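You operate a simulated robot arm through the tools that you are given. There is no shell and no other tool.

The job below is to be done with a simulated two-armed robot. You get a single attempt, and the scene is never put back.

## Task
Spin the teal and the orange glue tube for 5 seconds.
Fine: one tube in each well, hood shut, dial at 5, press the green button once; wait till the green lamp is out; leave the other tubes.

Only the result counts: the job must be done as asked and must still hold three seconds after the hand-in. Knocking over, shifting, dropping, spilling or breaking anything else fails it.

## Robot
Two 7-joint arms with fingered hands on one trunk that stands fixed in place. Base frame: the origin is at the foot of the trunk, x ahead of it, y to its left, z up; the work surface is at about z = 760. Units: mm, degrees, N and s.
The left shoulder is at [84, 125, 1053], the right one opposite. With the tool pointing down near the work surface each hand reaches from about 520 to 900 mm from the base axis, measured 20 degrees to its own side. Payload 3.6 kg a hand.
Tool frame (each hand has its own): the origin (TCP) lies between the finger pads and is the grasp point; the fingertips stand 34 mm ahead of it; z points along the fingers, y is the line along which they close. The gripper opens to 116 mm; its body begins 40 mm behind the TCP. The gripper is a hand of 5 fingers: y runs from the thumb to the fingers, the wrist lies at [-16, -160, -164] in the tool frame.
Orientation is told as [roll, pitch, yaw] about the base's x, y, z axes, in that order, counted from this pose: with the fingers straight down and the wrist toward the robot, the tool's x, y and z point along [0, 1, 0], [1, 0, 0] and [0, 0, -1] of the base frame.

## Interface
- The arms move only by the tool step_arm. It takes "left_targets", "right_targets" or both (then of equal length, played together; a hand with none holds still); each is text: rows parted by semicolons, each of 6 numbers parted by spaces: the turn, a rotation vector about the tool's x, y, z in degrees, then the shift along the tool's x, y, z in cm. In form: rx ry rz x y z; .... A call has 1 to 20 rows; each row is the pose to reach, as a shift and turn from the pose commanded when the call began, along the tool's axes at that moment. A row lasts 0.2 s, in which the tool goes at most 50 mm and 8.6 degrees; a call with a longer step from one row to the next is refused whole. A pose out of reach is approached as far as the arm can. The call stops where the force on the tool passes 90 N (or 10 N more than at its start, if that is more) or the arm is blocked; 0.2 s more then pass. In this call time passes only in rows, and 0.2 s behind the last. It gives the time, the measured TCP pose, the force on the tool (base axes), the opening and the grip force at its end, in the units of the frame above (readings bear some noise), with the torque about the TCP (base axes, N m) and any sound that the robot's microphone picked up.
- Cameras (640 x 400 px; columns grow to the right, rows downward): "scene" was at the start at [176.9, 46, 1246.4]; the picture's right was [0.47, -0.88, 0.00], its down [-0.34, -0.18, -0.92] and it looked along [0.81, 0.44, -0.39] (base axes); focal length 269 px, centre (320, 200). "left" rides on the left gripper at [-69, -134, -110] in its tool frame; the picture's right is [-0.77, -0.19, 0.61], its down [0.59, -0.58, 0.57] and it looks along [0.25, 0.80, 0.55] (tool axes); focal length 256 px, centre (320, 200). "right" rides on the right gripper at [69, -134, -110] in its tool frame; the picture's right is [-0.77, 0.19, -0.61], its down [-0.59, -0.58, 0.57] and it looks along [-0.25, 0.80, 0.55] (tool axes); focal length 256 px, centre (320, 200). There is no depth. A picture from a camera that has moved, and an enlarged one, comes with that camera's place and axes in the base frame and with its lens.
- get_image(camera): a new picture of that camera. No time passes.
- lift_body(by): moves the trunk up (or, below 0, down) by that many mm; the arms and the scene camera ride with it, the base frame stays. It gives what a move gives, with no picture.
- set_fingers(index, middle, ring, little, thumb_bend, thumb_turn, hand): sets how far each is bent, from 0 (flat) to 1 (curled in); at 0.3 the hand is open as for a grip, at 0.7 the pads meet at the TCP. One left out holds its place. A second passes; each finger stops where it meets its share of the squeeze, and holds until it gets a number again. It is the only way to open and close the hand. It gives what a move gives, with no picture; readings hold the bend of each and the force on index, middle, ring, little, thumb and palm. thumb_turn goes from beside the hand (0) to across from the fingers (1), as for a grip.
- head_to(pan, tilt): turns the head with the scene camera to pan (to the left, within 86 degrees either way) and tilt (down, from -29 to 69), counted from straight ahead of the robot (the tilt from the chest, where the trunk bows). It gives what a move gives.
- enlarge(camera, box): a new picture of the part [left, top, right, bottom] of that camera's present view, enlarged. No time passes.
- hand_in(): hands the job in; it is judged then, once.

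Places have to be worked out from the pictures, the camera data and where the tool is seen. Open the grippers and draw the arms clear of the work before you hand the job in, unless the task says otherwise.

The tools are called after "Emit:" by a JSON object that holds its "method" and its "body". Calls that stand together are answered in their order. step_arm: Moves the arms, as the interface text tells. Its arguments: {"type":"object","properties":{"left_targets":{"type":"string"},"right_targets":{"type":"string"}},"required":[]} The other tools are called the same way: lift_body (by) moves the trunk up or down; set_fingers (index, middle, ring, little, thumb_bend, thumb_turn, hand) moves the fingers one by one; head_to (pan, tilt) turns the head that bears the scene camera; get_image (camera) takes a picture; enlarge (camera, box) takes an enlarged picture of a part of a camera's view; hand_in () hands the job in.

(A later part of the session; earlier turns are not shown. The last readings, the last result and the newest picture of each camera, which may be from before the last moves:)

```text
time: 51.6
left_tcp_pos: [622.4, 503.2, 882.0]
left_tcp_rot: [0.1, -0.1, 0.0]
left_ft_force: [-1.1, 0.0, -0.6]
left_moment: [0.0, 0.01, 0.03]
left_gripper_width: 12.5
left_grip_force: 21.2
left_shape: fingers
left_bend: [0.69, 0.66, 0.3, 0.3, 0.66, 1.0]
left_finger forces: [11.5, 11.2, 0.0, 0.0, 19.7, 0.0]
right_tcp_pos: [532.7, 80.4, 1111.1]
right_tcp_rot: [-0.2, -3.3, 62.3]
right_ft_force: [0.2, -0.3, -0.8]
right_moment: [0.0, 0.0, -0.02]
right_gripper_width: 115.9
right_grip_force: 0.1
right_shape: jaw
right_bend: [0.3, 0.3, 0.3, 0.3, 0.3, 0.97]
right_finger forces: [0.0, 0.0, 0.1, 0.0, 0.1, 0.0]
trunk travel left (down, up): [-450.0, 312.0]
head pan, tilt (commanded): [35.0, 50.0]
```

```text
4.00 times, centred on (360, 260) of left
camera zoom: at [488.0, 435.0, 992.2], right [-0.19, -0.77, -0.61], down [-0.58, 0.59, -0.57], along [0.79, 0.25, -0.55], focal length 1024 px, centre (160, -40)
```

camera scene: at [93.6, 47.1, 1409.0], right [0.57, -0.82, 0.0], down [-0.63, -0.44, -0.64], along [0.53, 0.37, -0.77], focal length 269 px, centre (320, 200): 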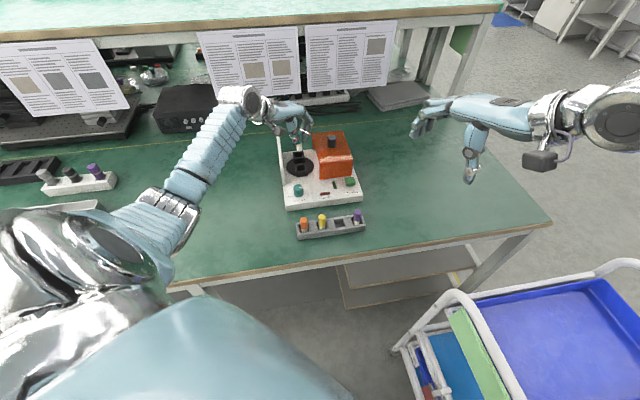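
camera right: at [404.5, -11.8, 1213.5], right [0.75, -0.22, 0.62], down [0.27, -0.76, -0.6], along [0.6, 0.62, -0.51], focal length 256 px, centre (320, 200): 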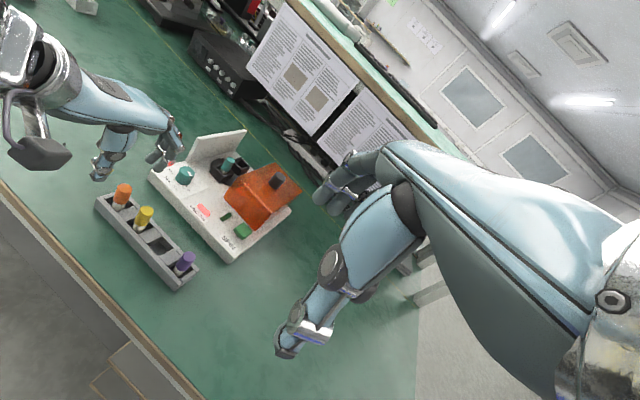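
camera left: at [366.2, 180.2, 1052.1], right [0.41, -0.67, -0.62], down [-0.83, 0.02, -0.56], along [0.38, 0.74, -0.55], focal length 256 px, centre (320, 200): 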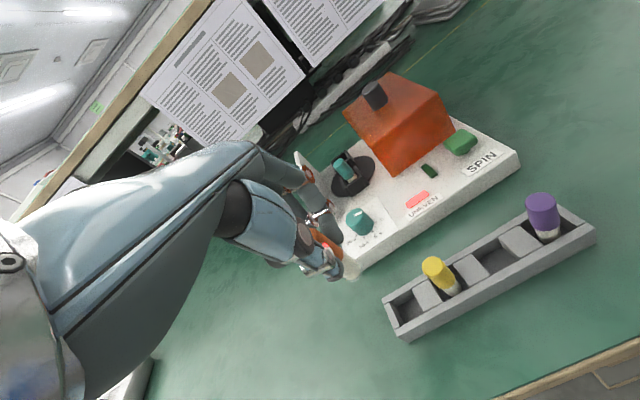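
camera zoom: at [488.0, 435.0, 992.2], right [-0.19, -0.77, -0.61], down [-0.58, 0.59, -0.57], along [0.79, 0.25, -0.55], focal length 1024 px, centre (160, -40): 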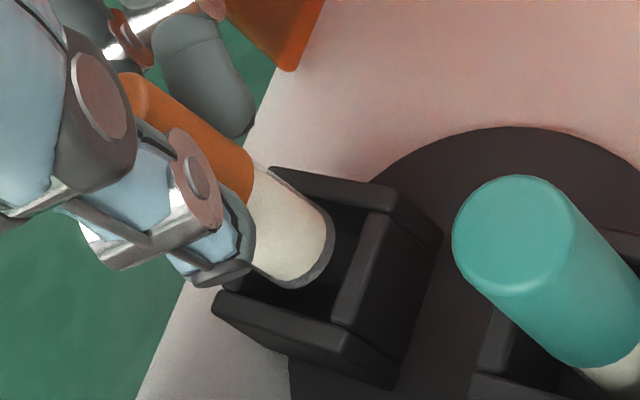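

Looks nearly centred over the back well. I nudge +0.9 mm in x and lower 8 mm, watching for force.

Emit:
{"method": "step_arm", "body": {"left_targets": "0 0 0 -0.02 0.09 0.2; 0 0 0 -0.02 0.09 0.5; 0 0 0 -0.02 0.09 0.8"}}

Emit:
{"method": "enlarge", "body": {"camera": "scene", "box": [280, 130, 330, 170]}}

Emit:
{"method": "enlarge", "body": {"camera": "right", "box": [215, 120, 285, 180]}}

Emit:
{"method": "enlarge", "body": {"camera": "left", "box": [310, 210, 410, 310]}}

```text
time: 52.4
left_tcp_pos: [622.5, 503.1, 873.3]
left_tcp_rot: [0.0, 0.1, 0.0]
left_ft_force: [0.2, -0.6, 0.0]
left_moment: [-0.02, 0.02, 0.01]
left_gripper_width: 12.4
left_grip_force: 21.2
left_shape: fingers
left_bend: [0.69, 0.66, 0.3, 0.3, 0.66, 1.0]
left_finger forces: [11.5, 11.3, 0.0, 0.1, 19.6, 0.0]
right_tcp_pos: [532.4, 80.2, 1111.5]
right_tcp_rot: [-0.2, -3.2, 62.2]
right_ft_force: [0.6, 0.0, -0.2]
right_moment: [0.0, 0.01, 0.03]
right_gripper_width: 115.5
right_grip_force: 0.1
right_shape: jaw
right_bend: [0.3, 0.3, 0.3, 0.3, 0.3, 0.97]
right_finger forces: [0.0, 0.1, 0.0, 0.0, 0.0, 0.0]
trunk travel left (down, up): [-450.0, 312.0]
head pan, tilt (commanded): [35.0, 50.0]
```

```text
10.00 times, centred on (305, 150) of scene
camera zoom: at [93.1, 46.2, 1409.0], right [0.57, -0.82, 0.0], down [-0.63, -0.44, -0.64], along [0.53, 0.37, -0.77], focal length 2687 px, centre (470, 700)
```

zoom: 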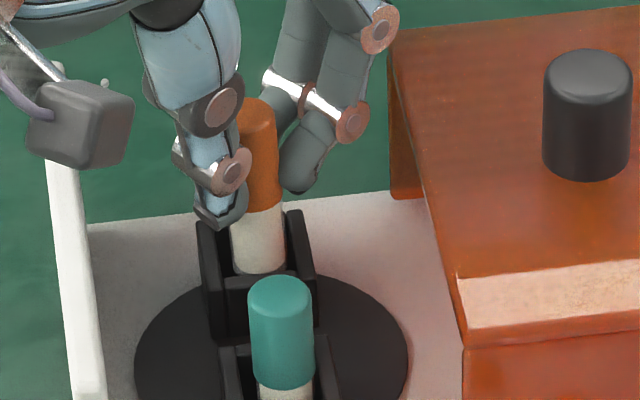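

```text
6.67 times, centred on (250, 150) of right
camera zoom: at [405.2, -10.9, 1213.3], right [0.75, -0.22, 0.62], down [0.27, -0.76, -0.59], along [0.6, 0.61, -0.51], focal length 1707 px, centre (787, 533)
```

zoom: 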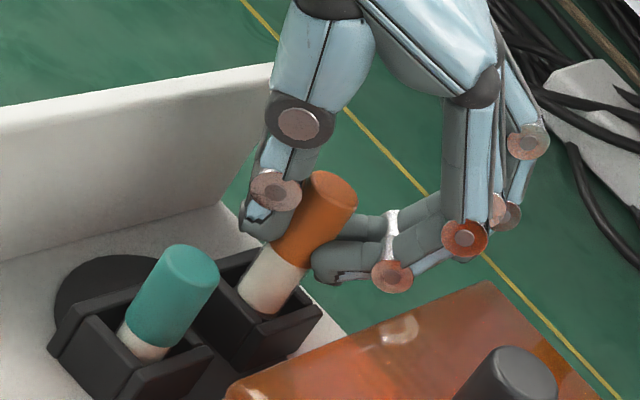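

```text
4.00 times, centred on (360, 260) of left
camera zoom: at [488.9, 434.2, 983.3], right [-0.19, -0.77, -0.61], down [-0.58, 0.59, -0.57], along [0.8, 0.25, -0.55], focal length 1024 px, centre (160, -40)
```

zoom: 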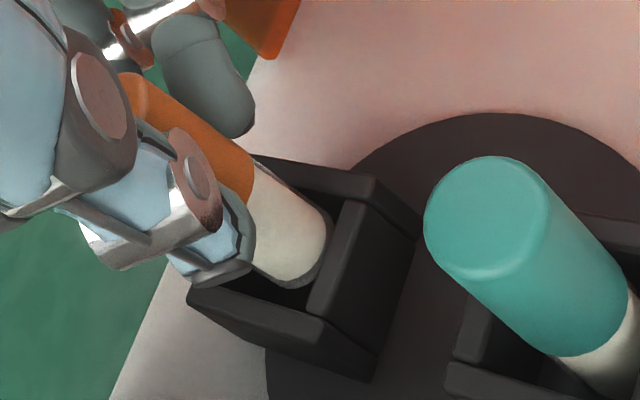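

The orange tube has entered the back well without contact. I continue lowering in steps.

Emit:
{"method": "step_arm", "body": {"left_targets": "0 0 0 0 0 0.3; 0 0 0 0 0 0.6"}}

Emit:
{"method": "step_arm", "body": {"left_targets": "0 0 0 0 0 0.3; 0 0 0 0 0 0.6"}}

Emit:
{"method": "enlarge", "body": {"camera": "scene", "box": [280, 130, 330, 170]}}

Emit:
{"method": "enlarge", "body": {"camera": "right", "box": [215, 120, 285, 180]}}

```text
time: 53.0
left_tcp_pos: [622.8, 502.1, 866.9]
left_tcp_rot: [-0.1, -0.1, 0.0]
left_ft_force: [-0.3, 0.8, -0.3]
left_moment: [-0.01, 0.02, -0.03]
left_gripper_width: 12.5
left_grip_force: 20.8
left_shape: fingers
left_bend: [0.69, 0.66, 0.3, 0.3, 0.66, 1.0]
left_finger forces: [11.5, 11.3, 0.0, 0.1, 19.6, 0.0]
right_tcp_pos: [532.4, 80.7, 1111.1]
right_tcp_rot: [-0.2, -3.2, 62.3]
right_ft_force: [-0.7, -0.3, 0.0]
right_moment: [-0.01, 0.0, 0.05]
right_gripper_width: 115.8
right_grip_force: 0.0
right_shape: jaw
right_bend: [0.3, 0.3, 0.3, 0.3, 0.3, 0.97]
right_finger forces: [0.0, 0.0, 0.0, 0.0, 0.0, 0.0]
trunk travel left (down, up): [-450.0, 312.0]
head pan, tilt (commanded): [35.0, 50.0]
```

```text
time: 53.6
left_tcp_pos: [623.0, 502.3, 860.7]
left_tcp_rot: [0.0, 0.0, 0.0]
left_ft_force: [1.4, 0.5, 0.4]
left_moment: [0.04, -0.06, 0.02]
left_gripper_width: 12.6
left_grip_force: 22.0
left_shape: fingers
left_bend: [0.69, 0.66, 0.3, 0.3, 0.66, 1.0]
left_finger forces: [11.7, 12.3, 0.0, 0.0, 19.5, 0.0]
right_tcp_pos: [532.8, 80.8, 1110.0]
right_tcp_rot: [-0.3, -3.3, 62.4]
right_ft_force: [0.2, -0.6, -0.4]
right_moment: [0.02, 0.02, 0.02]
right_gripper_width: 115.9
right_grip_force: 0.0
right_shape: jaw
right_bend: [0.3, 0.3, 0.3, 0.3, 0.3, 0.97]
right_finger forces: [0.0, 0.1, 0.0, 0.1, 0.0, 0.0]
trunk travel left (down, up): [-450.0, 312.0]
head pan, tilt (commanded): [35.0, 50.0]
```

```text
10.00 times, centred on (305, 150) of scene
camera zoom: at [93.2, 46.3, 1409.0], right [0.57, -0.82, 0.0], down [-0.63, -0.44, -0.64], along [0.53, 0.37, -0.77], focal length 2687 px, centre (470, 700)
```

zoom: 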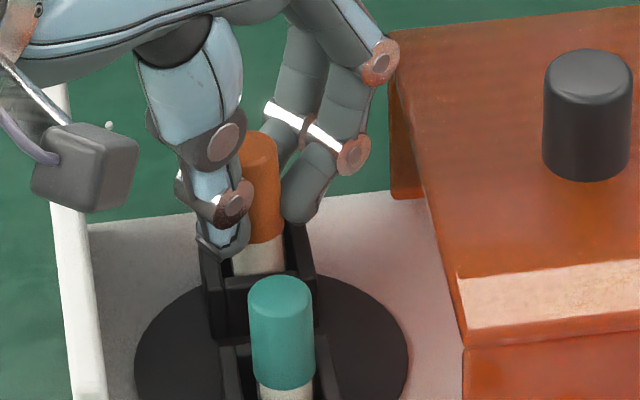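

```text
6.67 times, centred on (250, 150) of right
camera zoom: at [405.2, -10.8, 1213.3], right [0.75, -0.22, 0.62], down [0.27, -0.76, -0.59], along [0.6, 0.61, -0.51], focal length 1707 px, centre (787, 533)
```

zoom: 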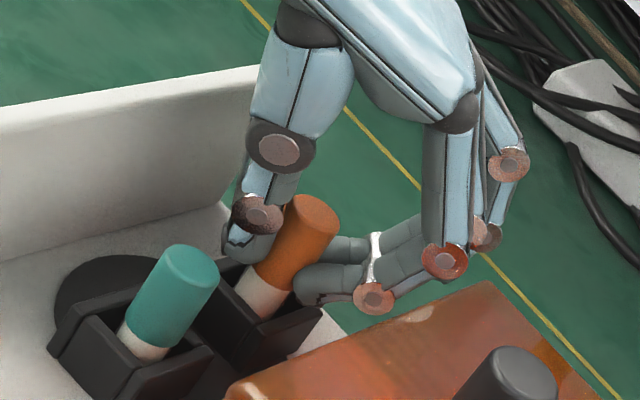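

Going down smoothly. Another two small steps to the floor.

Emit:
{"method": "step_arm", "body": {"left_targets": "0 0 0 0 0 0.2; 0 0 0 0 0 0.4"}}

Emit:
{"method": "step_arm", "body": {"left_targets": "0 0 0 0 0 0.15; 0 0 0 0 0 0.3"}}

Emit:
{"method": "enlarge", "body": {"camera": "right", "box": [215, 120, 285, 180]}}

```text
time: 54.2
left_tcp_pos: [624.3, 501.8, 857.3]
left_tcp_rot: [0.0, 0.0, 0.0]
left_ft_force: [0.1, -0.1, 1.1]
left_moment: [0.03, -0.01, -0.06]
left_gripper_width: 12.7
left_grip_force: 21.3
left_shape: fingers
left_bend: [0.69, 0.66, 0.3, 0.3, 0.66, 1.0]
left_finger forces: [11.6, 11.4, 0.0, 0.1, 19.6, 0.1]
right_tcp_pos: [532.5, 81.2, 1113.0]
right_tcp_rot: [-0.3, -3.2, 62.3]
right_ft_force: [0.1, -0.2, 0.9]
right_moment: [0.02, 0.03, 0.0]
right_gripper_width: 115.9
right_grip_force: 0.0
right_shape: jaw
right_bend: [0.3, 0.3, 0.3, 0.3, 0.3, 0.97]
right_finger forces: [0.0, 0.0, 0.0, 0.0, 0.0, 0.0]
trunk travel left (down, up): [-450.0, 312.0]
head pan, tilt (commanded): [35.0, 50.0]
```

```text
time: 54.8
left_tcp_pos: [623.6, 502.2, 854.8]
left_tcp_rot: [0.0, 0.0, 0.0]
left_ft_force: [0.4, -0.1, 0.4]
left_moment: [-0.01, -0.03, -0.02]
left_gripper_width: 12.5
left_grip_force: 21.3
left_shape: fingers
left_bend: [0.69, 0.66, 0.3, 0.3, 0.66, 1.0]
left_finger forces: [11.8, 11.7, 0.0, 0.0, 19.6, 0.0]
right_tcp_pos: [531.8, 81.4, 1111.0]
right_tcp_rot: [-0.2, -3.2, 62.3]
right_ft_force: [-0.9, 0.2, 0.0]
right_moment: [0.04, -0.01, 0.01]
right_gripper_width: 115.8
right_grip_force: 0.1
right_shape: jaw
right_bend: [0.3, 0.3, 0.3, 0.3, 0.3, 0.97]
right_finger forces: [0.1, 0.1, 0.0, 0.0, 0.0, 0.1]
trunk travel left (down, up): [-450.0, 312.0]
head pan, tilt (commanded): [35.0, 50.0]
```

```text
6.67 times, centred on (250, 150) of right
camera zoom: at [405.0, -11.1, 1213.4], right [0.75, -0.22, 0.62], down [0.27, -0.76, -0.59], along [0.6, 0.61, -0.51], focal length 1707 px, centre (787, 533)
```

zoom: 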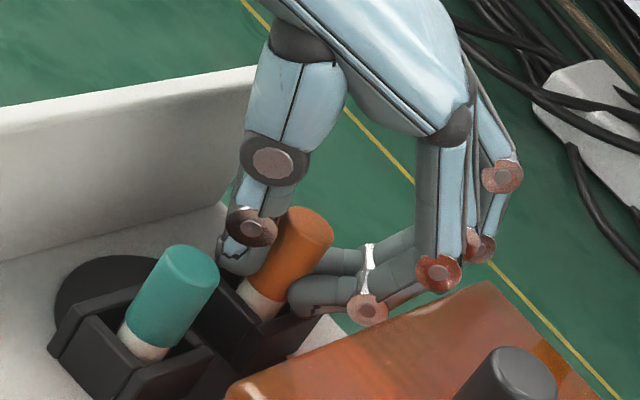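

TCP at 855, same depth as for teal. I release gently in two stages.

Emit:
{"method": "set_fingers", "body": {"hand": "left", "index": 0.6, "middle": 0.6, "thumb_bend": 0.6}}

Emit:
{"method": "set_fingers", "body": {"hand": "left", "index": 0.55, "middle": 0.55, "thumb_bend": 0.53}}

Emit:
{"method": "enlarge", "body": {"camera": "right", "box": [215, 120, 285, 180]}}

Emit:
{"method": "enlarge", "body": {"camera": "scene", "box": [270, 125, 370, 205]}}

```text
time: 55.8
left_tcp_pos: [622.7, 502.3, 856.1]
left_tcp_rot: [0.0, -0.1, 0.0]
left_ft_force: [-0.2, 0.5, 0.1]
left_moment: [0.01, -0.01, 0.03]
left_gripper_width: 30.0
left_grip_force: 0.1
left_shape: fingers
left_bend: [0.6, 0.6, 0.3, 0.3, 0.6, 1.0]
left_finger forces: [0.0, 0.0, 0.0, 0.1, 0.1, 0.0]
right_tcp_pos: [531.2, 79.1, 1111.8]
right_tcp_rot: [-0.2, -3.3, 62.2]
right_ft_force: [1.2, -0.5, 0.0]
right_moment: [0.01, -0.03, 0.01]
right_gripper_width: 116.0
right_grip_force: 0.0
right_shape: jaw
right_bend: [0.3, 0.3, 0.3, 0.3, 0.3, 0.97]
right_finger forces: [0.0, 0.0, 0.0, 0.0, 0.0, 0.0]
trunk travel left (down, up): [-450.0, 312.0]
head pan, tilt (commanded): [35.0, 50.0]
```

```text
time: 56.8
left_tcp_pos: [622.9, 501.9, 855.5]
left_tcp_rot: [0.0, 0.0, 0.0]
left_ft_force: [-0.2, 0.0, -0.1]
left_moment: [0.0, 0.0, 0.01]
left_gripper_width: 47.2
left_grip_force: 0.1
left_shape: fingers
left_bend: [0.55, 0.55, 0.3, 0.3, 0.53, 1.0]
left_finger forces: [0.0, 0.0, 0.0, 0.0, 0.0, 0.0]
right_tcp_pos: [531.6, 79.5, 1110.6]
right_tcp_rot: [-0.3, -3.3, 62.3]
right_ft_force: [-0.4, 0.7, -1.0]
right_moment: [0.02, 0.01, -0.02]
right_gripper_width: 115.8
right_grip_force: 0.0
right_shape: jaw
right_bend: [0.3, 0.3, 0.3, 0.3, 0.3, 0.97]
right_finger forces: [0.1, 0.0, 0.0, 0.0, 0.0, 0.0]
trunk travel left (down, up): [-450.0, 312.0]
head pan, tilt (commanded): [35.0, 50.0]
```

```text
6.67 times, centred on (250, 150) of right
camera zoom: at [405.1, -10.9, 1213.3], right [0.75, -0.22, 0.62], down [0.27, -0.76, -0.59], along [0.6, 0.61, -0.51], focal length 1707 px, centre (787, 533)
```

zoom: 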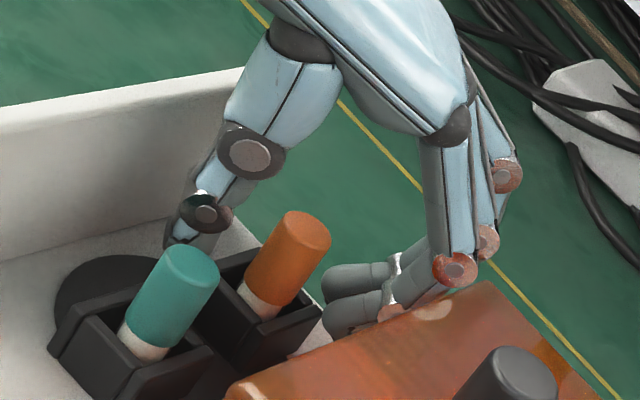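

```text
5.00 times, centred on (320, 165) of scene
camera zoom: at [93.0, 46.2, 1409.0], right [0.57, -0.82, 0.0], down [-0.63, -0.44, -0.64], along [0.53, 0.37, -0.77], focal length 1344 px, centre (320, 375)
```

zoom: 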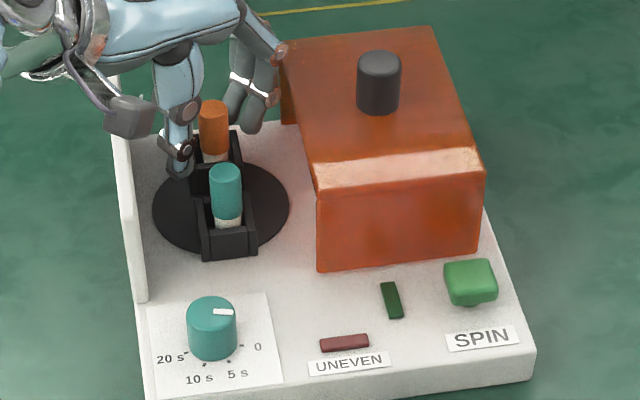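

Both tubes stand in the wells and the UNEVEN lamp has gone out. I lift the hand straight up.

Emit:
{"method": "step_arm", "body": {"left_targets": "0 0 0 0 0 -0.8; 0 0 0 0 0 -2; 0 0 0 0 0 -4; 0 0 0 0 0 -6.5; 0 0 0 0 0 -9; 0 0 0 0 0 -12; 0 0 0 0 0 -15"}}

Emit:
{"method": "enlarge", "body": {"camera": "scene", "box": [270, 120, 370, 192]}}

Emit:
{"method": "enlarge", "body": {"camera": "right", "box": [140, 120, 320, 270]}}

Emit:
{"method": "get_image", "body": {"camera": "left"}}

```text
time: 58.4
left_tcp_pos: [619.9, 502.3, 1006.5]
left_tcp_rot: [0.0, 0.2, 0.0]
left_ft_force: [-0.8, -0.3, 0.1]
left_moment: [0.0, 0.04, 0.03]
left_gripper_width: 47.2
left_grip_force: 0.1
left_shape: fingers
left_bend: [0.55, 0.55, 0.3, 0.3, 0.53, 1.0]
left_finger forces: [0.0, 0.0, 0.0, 0.0, 0.0, 0.1]
right_tcp_pos: [531.5, 80.1, 1110.7]
right_tcp_rot: [-0.2, -3.2, 62.4]
right_ft_force: [0.0, -1.0, 0.0]
right_moment: [0.02, -0.01, -0.01]
right_gripper_width: 115.4
right_grip_force: 0.0
right_shape: jaw
right_bend: [0.3, 0.3, 0.3, 0.3, 0.3, 0.97]
right_finger forces: [0.0, 0.0, 0.1, 0.0, 0.0, 0.0]
trunk travel left (down, up): [-450.0, 312.0]
head pan, tilt (commanded): [35.0, 50.0]
```

```text
5.56 times, centred on (320, 156) of scene
camera zoom: at [92.7, 46.0, 1409.1], right [0.57, -0.82, 0.0], down [-0.63, -0.44, -0.64], along [0.53, 0.37, -0.77], focal length 1493 px, centre (320, 444)
```

zoom: 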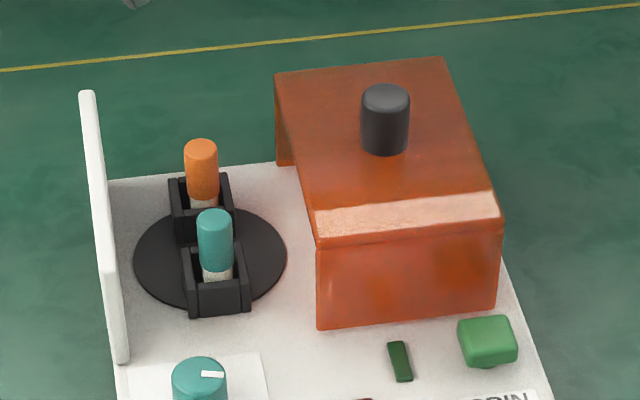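

```text
2.67 times, centred on (230, 195) of right
camera zoom: at [404.8, -11.1, 1213.4], right [0.75, -0.22, 0.62], down [0.27, -0.76, -0.59], along [0.6, 0.61, -0.51], focal length 683 px, centre (560, 213)
```

zoom: 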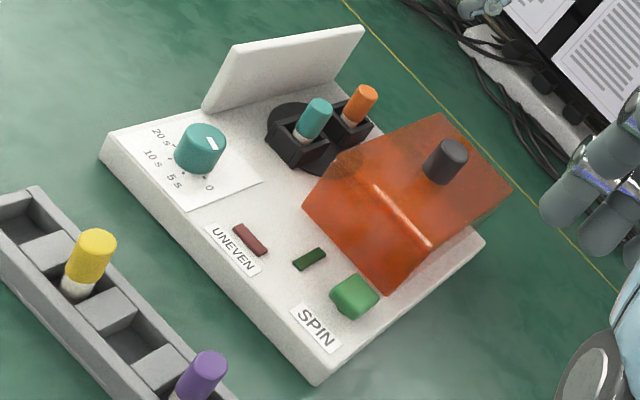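

```text
taken
camera left: at [485.5, 433.3, 1116.1], right [-0.19, -0.77, -0.61], down [-0.58, 0.59, -0.56], along [0.79, 0.25, -0.55], focal length 256 px, centre (320, 200)
```

left: 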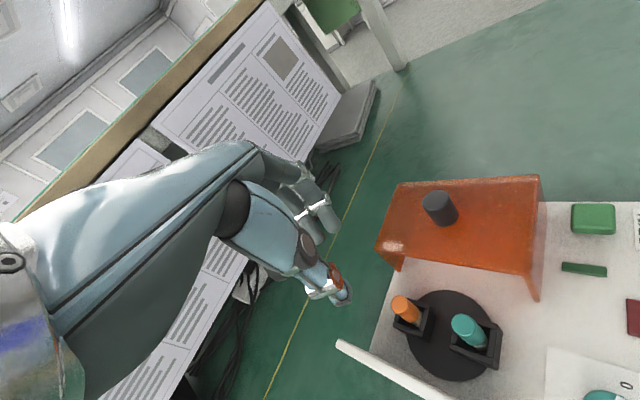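

Now for the hood. I zoom on its knob from the three cameras to triangulate it.

Emit:
{"method": "enlarge", "body": {"camera": "right", "box": [245, 150, 305, 205]}}

Emit:
{"method": "enlarge", "body": {"camera": "left", "box": [370, 160, 560, 310]}}

Emit:
{"method": "enlarge", "body": {"camera": "scene", "box": [310, 125, 360, 165]}}

```text
7.27 times, centred on (275, 178) of right
camera zoom: at [404.8, -11.1, 1213.4], right [0.75, -0.22, 0.62], down [0.27, -0.76, -0.59], along [0.6, 0.61, -0.51], focal length 1862 px, centre (647, 364)
```

zoom: 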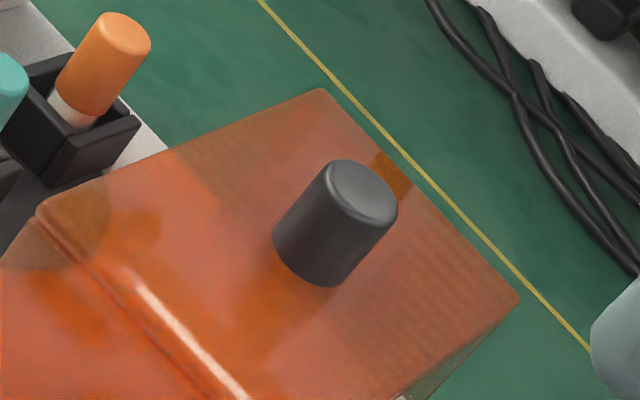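

```text
2.67 times, centred on (465, 235) of left
camera zoom: at [485.5, 433.3, 1116.1], right [-0.19, -0.77, -0.61], down [-0.58, 0.59, -0.56], along [0.79, 0.25, -0.55], focal length 683 px, centre (-67, 107)
```

zoom: 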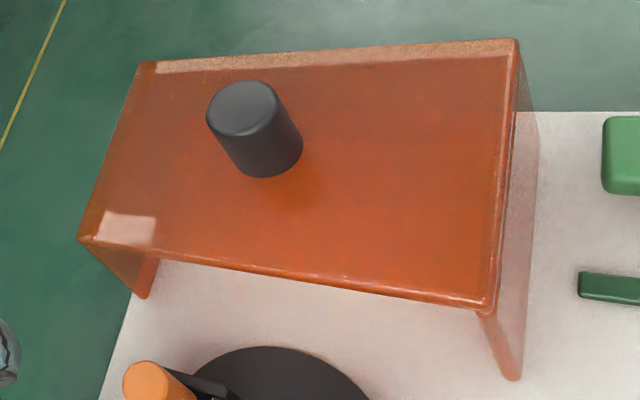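

```text
10.00 times, centred on (335, 145) of scene
camera zoom: at [92.7, 46.0, 1409.1], right [0.57, -0.82, 0.0], down [-0.63, -0.44, -0.64], along [0.53, 0.37, -0.77], focal length 2687 px, centre (170, 750)
```

zoom: 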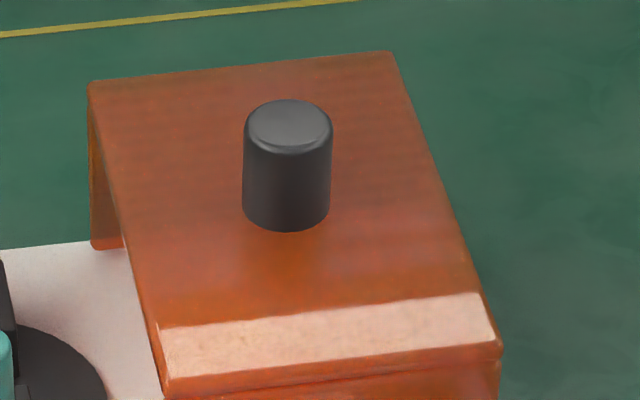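

Knob top triangulates to ≈ (672,407,896) and the hood top ≈ 867; rotor centre is ≈ 103 mm away along the closing direction. I open the fingers and move above the knob at z≈955.

Emit:
{"method": "set_fingers", "body": {"hand": "left", "index": 0.48, "middle": 0.48, "thumb_bend": 0.48}}

Emit:
{"method": "step_arm", "body": {"left_targets": "0 0 0 -2.4 1.3 0; 0 0 0 -4.8 2.6 1; 0 0 0 -7.2 3.9 3; 0 0 0 -9.4 5.1 5"}}

Emit:
{"method": "get_image", "body": {"camera": "left"}}

Emit:
{"method": "enlarge", "body": {"camera": "right", "box": [200, 90, 320, 200]}}

Emit:
{"method": "enlarge", "body": {"camera": "scene", "box": [290, 105, 370, 165]}}

```text
time: 59.4
left_tcp_pos: [620.1, 502.2, 1003.9]
left_tcp_rot: [0.0, -0.1, 0.0]
left_ft_force: [-0.3, -0.5, 0.6]
left_moment: [-0.05, 0.0, 0.05]
left_gripper_width: 64.6
left_grip_force: 0.0
left_shape: fingers
left_bend: [0.48, 0.48, 0.3, 0.3, 0.48, 1.0]
left_finger forces: [0.0, 0.0, 0.0, 0.1, 0.1, 0.0]
right_tcp_pos: [532.2, 81.8, 1111.3]
right_tcp_rot: [-0.2, -3.2, 62.3]
right_ft_force: [0.4, -0.3, 0.2]
right_moment: [-0.02, -0.01, -0.01]
right_gripper_width: 115.6
right_grip_force: 0.1
right_shape: jaw
right_bend: [0.3, 0.3, 0.3, 0.3, 0.3, 0.97]
right_finger forces: [0.1, 0.0, 0.0, 0.0, 0.0, 0.1]
trunk travel left (down, up): [-450.0, 312.0]
head pan, tilt (commanded): [35.0, 50.0]
```

```text
time: 60.4
left_tcp_pos: [675.4, 407.7, 955.8]
left_tcp_rot: [0.0, 0.0, 0.0]
left_ft_force: [0.2, 0.3, 0.3]
left_moment: [0.02, 0.0, 0.01]
left_gripper_width: 64.8
left_grip_force: 0.0
left_shape: fingers
left_bend: [0.48, 0.48, 0.3, 0.3, 0.48, 1.0]
left_finger forces: [0.0, 0.0, 0.1, 0.1, 0.0, 0.0]
right_tcp_pos: [532.3, 79.5, 1110.5]
right_tcp_rot: [-0.2, -3.1, 62.3]
right_ft_force: [0.7, 0.5, 0.1]
right_moment: [0.02, 0.01, 0.01]
right_gripper_width: 116.0
right_grip_force: 0.1
right_shape: jaw
right_bend: [0.3, 0.3, 0.3, 0.3, 0.3, 0.97]
right_finger forces: [0.0, 0.0, 0.0, 0.0, 0.1, 0.0]
trunk travel left (down, up): [-450.0, 312.0]
head pan, tilt (commanded): [35.0, 50.0]
```

```text
taken
camera left: at [541.1, 338.9, 1066.2], right [-0.19, -0.77, -0.61], down [-0.58, 0.59, -0.57], along [0.8, 0.25, -0.55], focal length 256 px, centre (320, 200)
```

left: 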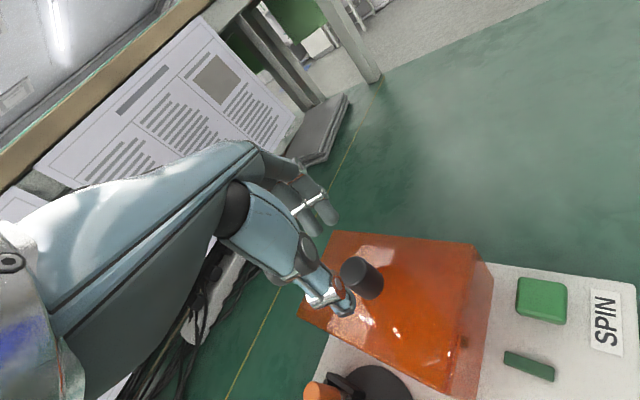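

```text
3.64 times, centred on (260, 145) of right
camera zoom: at [405.4, -11.7, 1213.2], right [0.75, -0.22, 0.62], down [0.27, -0.76, -0.6], along [0.6, 0.61, -0.51], focal length 931 px, centre (538, 400)
```

zoom: 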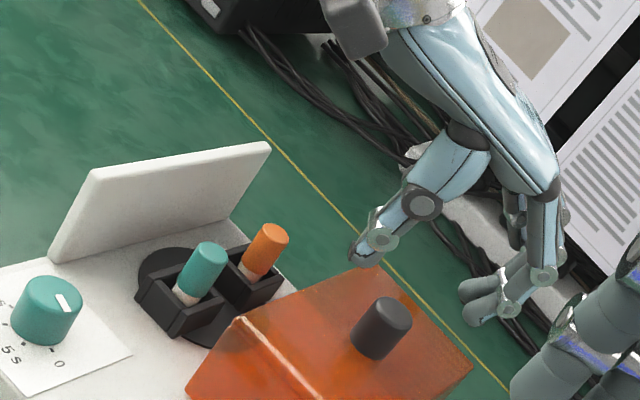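

```text
6.67 times, centred on (330, 135) of scene
camera zoom: at [93.4, 45.5, 1409.0], right [0.57, -0.82, 0.0], down [-0.63, -0.44, -0.64], along [0.53, 0.37, -0.77], focal length 1792 px, centre (253, 633)
```

zoom: 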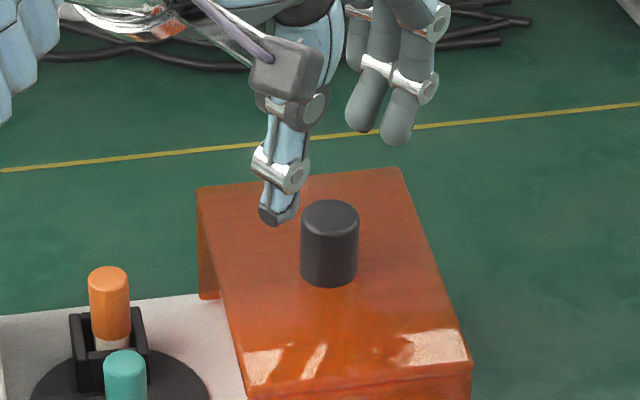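

I zoom in the left view to check knob alignment under the TCP.

Emit:
{"method": "enlarge", "body": {"camera": "left", "box": [310, 230, 410, 320]}}

Emit:
{"method": "enlarge", "body": {"camera": "right", "box": [245, 140, 305, 195]}}

```text
4.44 times, centred on (360, 275) of left
camera zoom: at [541.1, 338.9, 1066.2], right [-0.19, -0.77, -0.61], down [-0.58, 0.59, -0.57], along [0.8, 0.25, -0.55], focal length 1138 px, centre (142, -133)
```

zoom: 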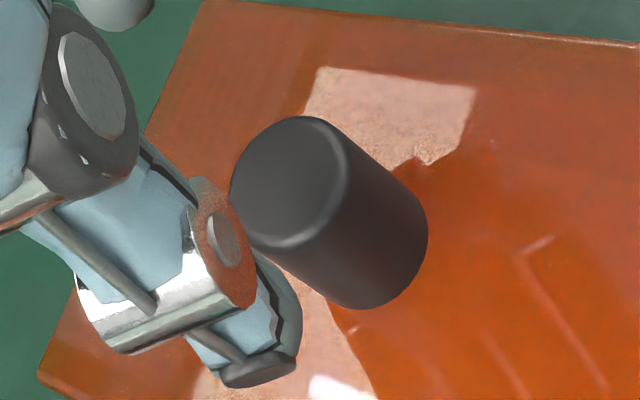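

```text
7.27 times, centred on (275, 168) of right
camera zoom: at [405.4, -11.7, 1213.2], right [0.75, -0.22, 0.62], down [0.27, -0.76, -0.6], along [0.6, 0.61, -0.51], focal length 1862 px, centre (647, 436)
```

zoom: 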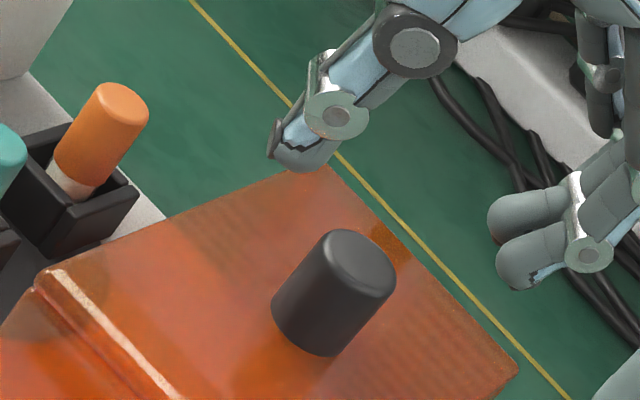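

Alignment is good. I descend to z≈906 (tips ~5 mm above the hood top) and look.

Emit:
{"method": "step_arm", "body": {"left_targets": "0 0 0 -0.12 0 1.5; 0 0 0 -0.12 0 3; 0 0 0 -0.12 0 4.2; 0 0 0 -0.12 0 5.0"}}

Emit:
{"method": "enlarge", "body": {"camera": "left", "box": [250, 180, 390, 300]}}

Emit:
{"method": "enlarge", "body": {"camera": "right", "box": [235, 130, 315, 200]}}

Emit:
{"method": "enlarge", "body": {"camera": "scene", "box": [300, 110, 360, 160]}}

```text
time: 61.4
left_tcp_pos: [675.9, 407.4, 905.7]
left_tcp_rot: [0.0, -0.1, 0.0]
left_ft_force: [-0.7, 0.1, 2.2]
left_moment: [-0.01, -0.07, 0.01]
left_gripper_width: 64.9
left_grip_force: 0.1
left_shape: fingers
left_bend: [0.48, 0.48, 0.3, 0.3, 0.48, 1.0]
left_finger forces: [1.9, 0.1, 0.0, 0.0, 0.1, 0.0]
right_tcp_pos: [531.5, 79.1, 1110.8]
right_tcp_rot: [-0.2, -3.1, 62.4]
right_ft_force: [0.8, 0.0, -0.2]
right_moment: [0.01, -0.01, 0.01]
right_gripper_width: 115.9
right_grip_force: 0.0
right_shape: jaw
right_bend: [0.3, 0.3, 0.3, 0.3, 0.3, 0.97]
right_finger forces: [0.0, 0.0, 0.0, 0.0, 0.1, 0.0]
trunk travel left (down, up): [-450.0, 312.0]
head pan, tilt (commanded): [35.0, 50.0]
```

```text
3.33 times, centred on (320, 240) of left
camera zoom: at [540.5, 338.9, 1014.8], right [-0.19, -0.77, -0.61], down [-0.58, 0.59, -0.57], along [0.8, 0.25, -0.55], focal length 853 px, centre (320, 67)
```

zoom: 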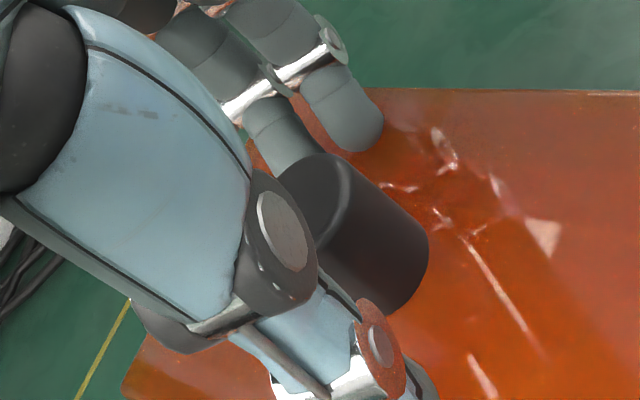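

```text
5.71 times, centred on (275, 165) of right
camera zoom: at [404.6, -11.2, 1213.5], right [0.75, -0.22, 0.62], down [0.27, -0.76, -0.59], along [0.6, 0.62, -0.51], focal length 1463 px, centre (577, 400)
```

zoom: 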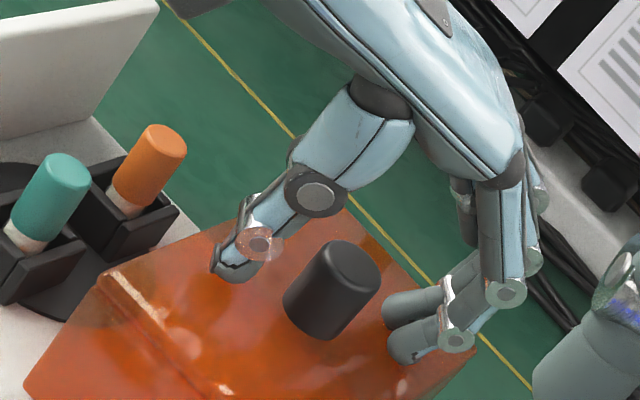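

```text
8.00 times, centred on (330, 135) of scene
camera zoom: at [92.5, 45.8, 1409.1], right [0.57, -0.82, 0.0], down [-0.63, -0.44, -0.64], along [0.53, 0.37, -0.77], focal length 2150 px, centre (240, 720)
```

zoom: 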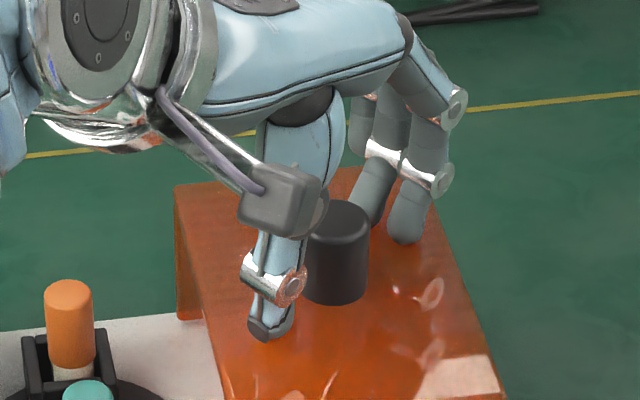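

The index fingertip just touches the hood top (1.9 N). I raise 4 mm and then close on the knob.

Emit:
{"method": "step_arm", "body": {"left_targets": "0 0 0 0 0 -0.4"}}

Emit:
{"method": "set_fingers", "body": {"hand": "left", "index": 0.6, "middle": 0.6, "thumb_bend": 0.6}}

Emit:
{"method": "enlarge", "body": {"camera": "right", "box": [235, 130, 315, 200]}}

Emit:
{"method": "enlarge", "body": {"camera": "scene", "box": [300, 110, 360, 160]}}

```text
time: 61.8
left_tcp_pos: [675.0, 407.7, 906.5]
left_tcp_rot: [0.1, 0.0, 0.1]
left_ft_force: [-0.9, -0.4, -0.1]
left_moment: [-0.02, 0.01, -0.03]
left_gripper_width: 65.1
left_grip_force: 0.1
left_shape: fingers
left_bend: [0.48, 0.48, 0.3, 0.3, 0.48, 1.0]
left_finger forces: [0.1, 0.0, 0.1, 0.0, 0.0, 0.0]
right_tcp_pos: [531.4, 79.7, 1110.9]
right_tcp_rot: [-0.2, -3.3, 62.4]
right_ft_force: [-0.1, -0.5, 0.8]
right_moment: [0.03, -0.02, -0.03]
right_gripper_width: 115.7
right_grip_force: 0.1
right_shape: jaw
right_bend: [0.3, 0.3, 0.3, 0.3, 0.3, 0.97]
right_finger forces: [0.0, 0.0, 0.1, 0.0, 0.0, 0.1]
trunk travel left (down, up): [-450.0, 312.0]
head pan, tilt (commanded): [35.0, 50.0]
```

```text
time: 62.8
left_tcp_pos: [675.4, 408.2, 909.2]
left_tcp_rot: [0.1, 0.0, 0.0]
left_ft_force: [0.1, 0.0, 0.2]
left_moment: [0.0, 0.0, -0.01]
left_gripper_width: 30.7
left_grip_force: 0.1
left_shape: fingers
left_bend: [0.6, 0.6, 0.3, 0.3, 0.6, 1.0]
left_finger forces: [0.1, 0.1, 0.1, 0.1, 0.0, 0.1]
right_tcp_pos: [533.1, 81.1, 1110.8]
right_tcp_rot: [-0.2, -3.1, 62.3]
right_ft_force: [0.2, -1.0, -0.3]
right_moment: [0.02, -0.02, 0.0]
right_gripper_width: 115.7
right_grip_force: 0.0
right_shape: jaw
right_bend: [0.3, 0.3, 0.3, 0.3, 0.3, 0.97]
right_finger forces: [0.0, 0.0, 0.1, 0.0, 0.0, 0.0]
trunk travel left (down, up): [-450.0, 312.0]
head pan, tilt (commanded): [35.0, 50.0]
```

```text
5.71 times, centred on (275, 165) of right
camera zoom: at [405.1, -11.0, 1213.3], right [0.75, -0.22, 0.62], down [0.27, -0.76, -0.59], along [0.6, 0.61, -0.51], focal length 1463 px, centre (577, 400)
```

zoom: 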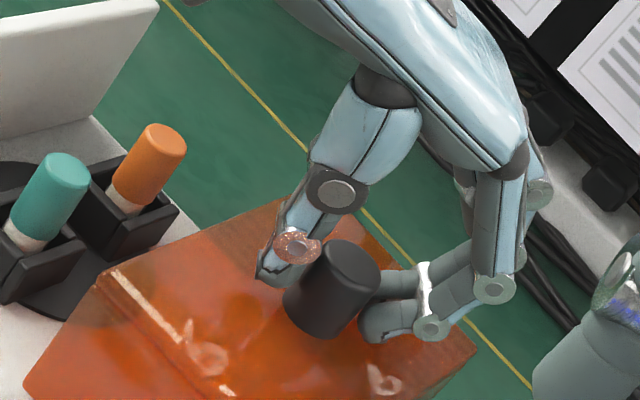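

```text
8.00 times, centred on (330, 135) of scene
camera zoom: at [93.0, 46.1, 1409.0], right [0.57, -0.82, 0.0], down [-0.63, -0.44, -0.64], along [0.53, 0.37, -0.77], focal length 2150 px, centre (240, 720)
```

zoom: 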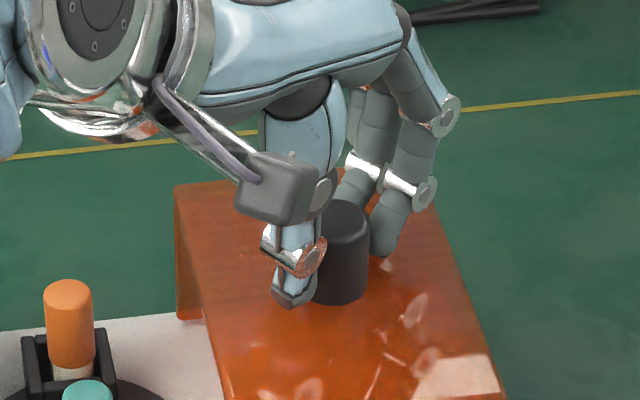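

Nearly closed on the knob, well centred. I close to a grip now.

Emit:
{"method": "set_fingers", "body": {"hand": "left", "index": 0.72, "middle": 0.72, "thumb_bend": 0.72}}

Emit:
{"method": "enlarge", "body": {"camera": "right", "box": [235, 130, 315, 200]}}

```text
time: 63.8
left_tcp_pos: [675.7, 408.4, 908.1]
left_tcp_rot: [0.0, 0.0, 0.0]
left_ft_force: [0.8, 0.1, -1.4]
left_moment: [0.06, -0.01, 0.03]
left_gripper_width: 22.9
left_grip_force: 18.1
left_shape: fingers
left_bend: [0.64, 0.64, 0.3, 0.3, 0.64, 1.0]
left_finger forces: [9.2, 9.5, 0.0, 0.1, 18.3, 0.1]
right_tcp_pos: [532.2, 81.8, 1112.3]
right_tcp_rot: [-0.2, -3.2, 62.3]
right_ft_force: [-0.1, 1.2, 0.3]
right_moment: [0.01, -0.02, -0.02]
right_gripper_width: 116.1
right_grip_force: 0.1
right_shape: jaw
right_bend: [0.3, 0.3, 0.3, 0.3, 0.3, 0.97]
right_finger forces: [0.1, 0.0, 0.0, 0.0, 0.0, 0.1]
trunk travel left (down, up): [-450.0, 312.0]
head pan, tilt (commanded): [35.0, 50.0]
```

```text
5.71 times, centred on (275, 165) of right
camera zoom: at [405.3, -10.8, 1213.2], right [0.75, -0.22, 0.62], down [0.27, -0.76, -0.59], along [0.6, 0.61, -0.51], focal length 1463 px, centre (577, 400)
```

zoom: 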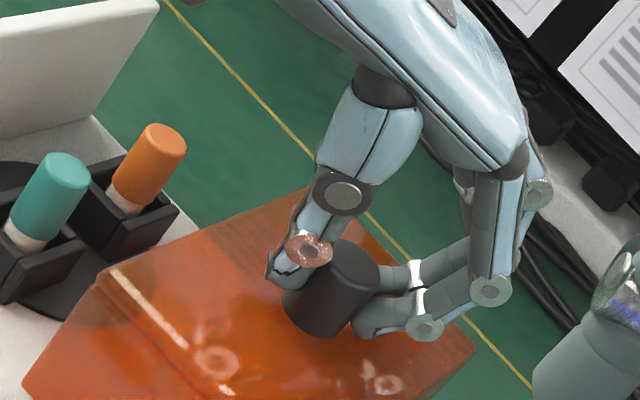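

Knob gripped (18 N). I slide the hood 20 mm toward the white wall and check force and motion.

Emit:
{"method": "step_arm", "body": {"left_targets": "0 0 0 0.35 -0.35 0; 0 0 0 0.7 -0.7 0; 0 0 0 1.05 -1.05 0; 0 0 0 1.4 -1.4 0"}}

Emit:
{"method": "enlarge", "body": {"camera": "right", "box": [200, 120, 320, 210]}}

Emit:
{"method": "enlarge", "body": {"camera": "scene", "box": [270, 110, 370, 190]}}

```text
time: 64.8
left_tcp_pos: [661.0, 421.1, 908.2]
left_tcp_rot: [-0.1, 0.1, 0.1]
left_ft_force: [4.1, 2.8, -2.0]
left_moment: [0.12, -0.15, 0.05]
left_gripper_width: 22.9
left_grip_force: 19.7
left_shape: fingers
left_bend: [0.64, 0.64, 0.3, 0.3, 0.65, 1.0]
left_finger forces: [9.9, 11.2, 0.0, 0.0, 17.5, 0.0]
right_tcp_pos: [533.6, 80.9, 1110.9]
right_tcp_rot: [-0.2, -3.2, 62.3]
right_ft_force: [-0.3, 0.9, 0.2]
right_moment: [0.01, -0.02, 0.01]
right_gripper_width: 115.8
right_grip_force: 0.1
right_shape: jaw
right_bend: [0.3, 0.3, 0.3, 0.3, 0.3, 0.97]
right_finger forces: [0.0, 0.0, 0.1, 0.1, 0.0, 0.0]
trunk travel left (down, up): [-450.0, 312.0]
head pan, tilt (commanded): [35.0, 50.0]
```

```text
4.44 times, centred on (260, 165) of right
camera zoom: at [405.9, -10.0, 1213.0], right [0.75, -0.22, 0.62], down [0.27, -0.76, -0.59], along [0.6, 0.61, -0.51], focal length 1138 px, centre (587, 356)
```

zoom: 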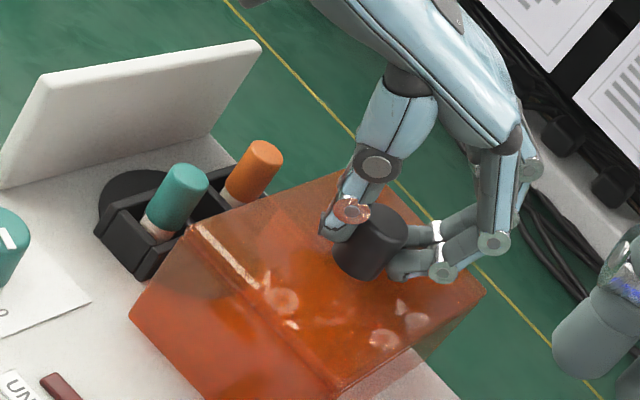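

```text
5.00 times, centred on (320, 150) of scene
camera zoom: at [94.0, 47.1, 1408.9], right [0.57, -0.82, 0.0], down [-0.63, -0.44, -0.64], along [0.53, 0.37, -0.77], focal length 1344 px, centre (320, 450)
```

zoom: 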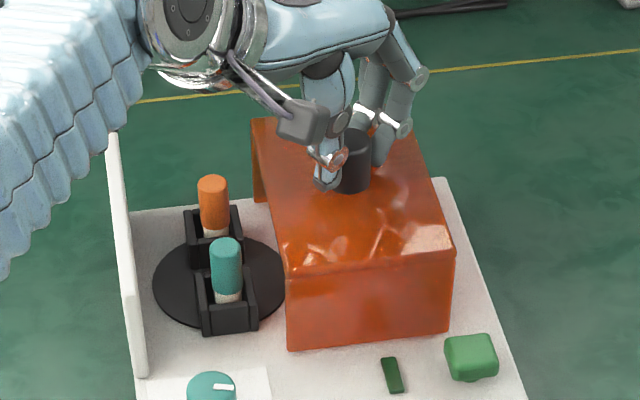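

The hood slides; a ~5 N sideways load shows the rail runs slightly more toward +y than my path. I continue 25 mm with the direction adjusted.

Emit:
{"method": "step_arm", "body": {"left_targets": "0 0 0 0.4 -0.3 0; 0 0 0 0.8 -0.62 0; 0 0 0 1.2 -0.94 0; 0 0 0 1.6 -1.26 0; 0 0 0 1.96 -1.57 0"}}

Emit:
{"method": "enlarge", "body": {"camera": "scene", "box": [270, 110, 370, 190]}}

Emit:
{"method": "enlarge", "body": {"camera": "right", "box": [190, 120, 310, 210]}}

```text
time: 66.0
left_tcp_pos: [643.5, 440.2, 908.2]
left_tcp_rot: [-0.2, 0.1, 0.0]
left_ft_force: [-0.9, -1.7, 0.7]
left_moment: [-0.05, 0.04, 0.03]
left_gripper_width: 22.9
left_grip_force: 18.9
left_shape: fingers
left_bend: [0.64, 0.64, 0.3, 0.3, 0.65, 1.0]
left_finger forces: [9.5, 8.7, 0.0, 0.1, 19.8, 0.0]
right_tcp_pos: [531.1, 79.7, 1111.5]
right_tcp_rot: [-0.2, -3.2, 62.3]
right_ft_force: [0.4, 0.6, 0.1]
right_moment: [0.01, 0.01, -0.04]
right_gripper_width: 115.8
right_grip_force: 0.1
right_shape: jaw
right_bend: [0.3, 0.3, 0.3, 0.3, 0.3, 0.97]
right_finger forces: [0.1, 0.0, 0.0, 0.0, 0.1, 0.0]
trunk travel left (down, up): [-450.0, 312.0]
head pan, tilt (commanded): [35.0, 50.0]
```

```text
5.00 times, centred on (320, 150) of scene
camera zoom: at [92.7, 45.8, 1409.1], right [0.57, -0.82, 0.0], down [-0.63, -0.44, -0.64], along [0.53, 0.37, -0.77], focal length 1344 px, centre (320, 450)
```

zoom: 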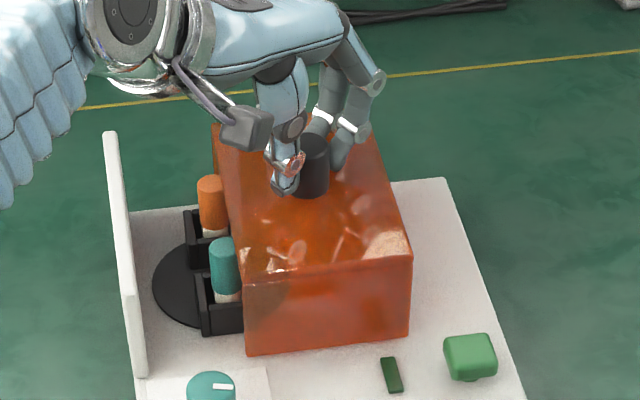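

```text
4.44 times, centred on (250, 165) of right
camera zoom: at [404.8, -11.2, 1213.4], right [0.75, -0.22, 0.62], down [0.27, -0.76, -0.59], along [0.6, 0.61, -0.51], focal length 1138 px, centre (631, 356)
```

zoom: 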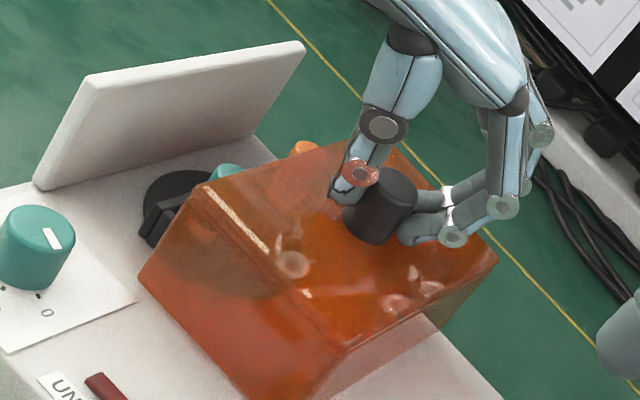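

Forces are small again and the knob path is along 135°. I continue 40 mm along that line.

Emit:
{"method": "step_arm", "body": {"left_targets": "0 0 0 0.35 -0.35 0; 0 0 0 0.71 -0.71 0; 0 0 0 1.06 -1.06 0; 0 0 0 1.41 -1.41 0; 0 0 0 1.77 -1.77 0; 0 0 0 2.12 -2.12 0; 0 0 0 2.48 -2.48 0; 0 0 0 2.83 -2.83 0"}}

Emit:
{"method": "enlarge", "body": {"camera": "scene", "box": [270, 110, 370, 190]}}

Emit:
{"method": "enlarge", "body": {"camera": "right", "box": [190, 110, 310, 210]}}

```text
time: 67.8
left_tcp_pos: [615.6, 470.6, 907.6]
left_tcp_rot: [-0.1, 0.1, -0.1]
left_ft_force: [-3.5, -3.9, -6.6]
left_moment: [-0.09, 0.07, 0.0]
left_gripper_width: 22.9
left_grip_force: 18.4
left_shape: fingers
left_bend: [0.64, 0.64, 0.3, 0.3, 0.65, 1.0]
left_finger forces: [9.7, 8.2, 0.0, 0.0, 19.6, 0.1]
right_tcp_pos: [532.4, 80.1, 1111.0]
right_tcp_rot: [-0.2, -3.3, 62.4]
right_ft_force: [0.8, -0.3, 0.0]
right_moment: [0.04, -0.01, 0.0]
right_gripper_width: 115.9
right_grip_force: 0.0
right_shape: jaw
right_bend: [0.3, 0.3, 0.3, 0.3, 0.3, 0.97]
right_finger forces: [0.0, 0.1, 0.0, 0.0, 0.0, 0.0]
trunk travel left (down, up): [-450.0, 312.0]
head pan, tilt (commanded): [35.0, 50.0]
```

```text
5.00 times, centred on (320, 150) of scene
camera zoom: at [93.2, 46.3, 1409.0], right [0.57, -0.82, 0.0], down [-0.63, -0.44, -0.64], along [0.53, 0.37, -0.77], focal length 1344 px, centre (320, 450)
```

zoom: 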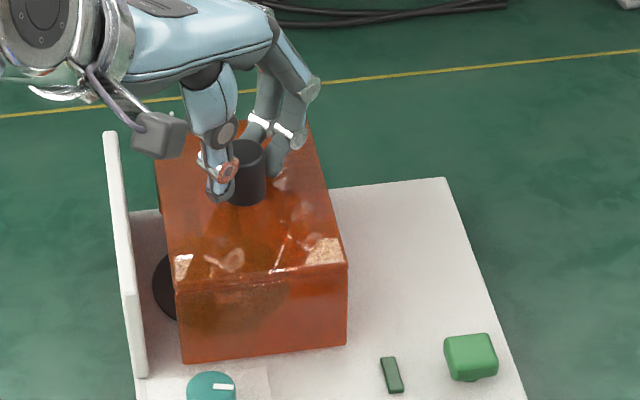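

```text
4.00 times, centred on (250, 160) of right
camera zoom: at [405.2, -10.8, 1213.2], right [0.75, -0.22, 0.62], down [0.27, -0.76, -0.59], along [0.6, 0.61, -0.51], focal length 1024 px, centre (600, 360)
```

zoom: 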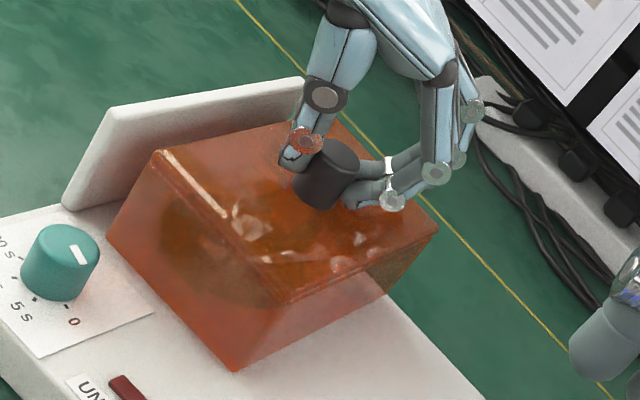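

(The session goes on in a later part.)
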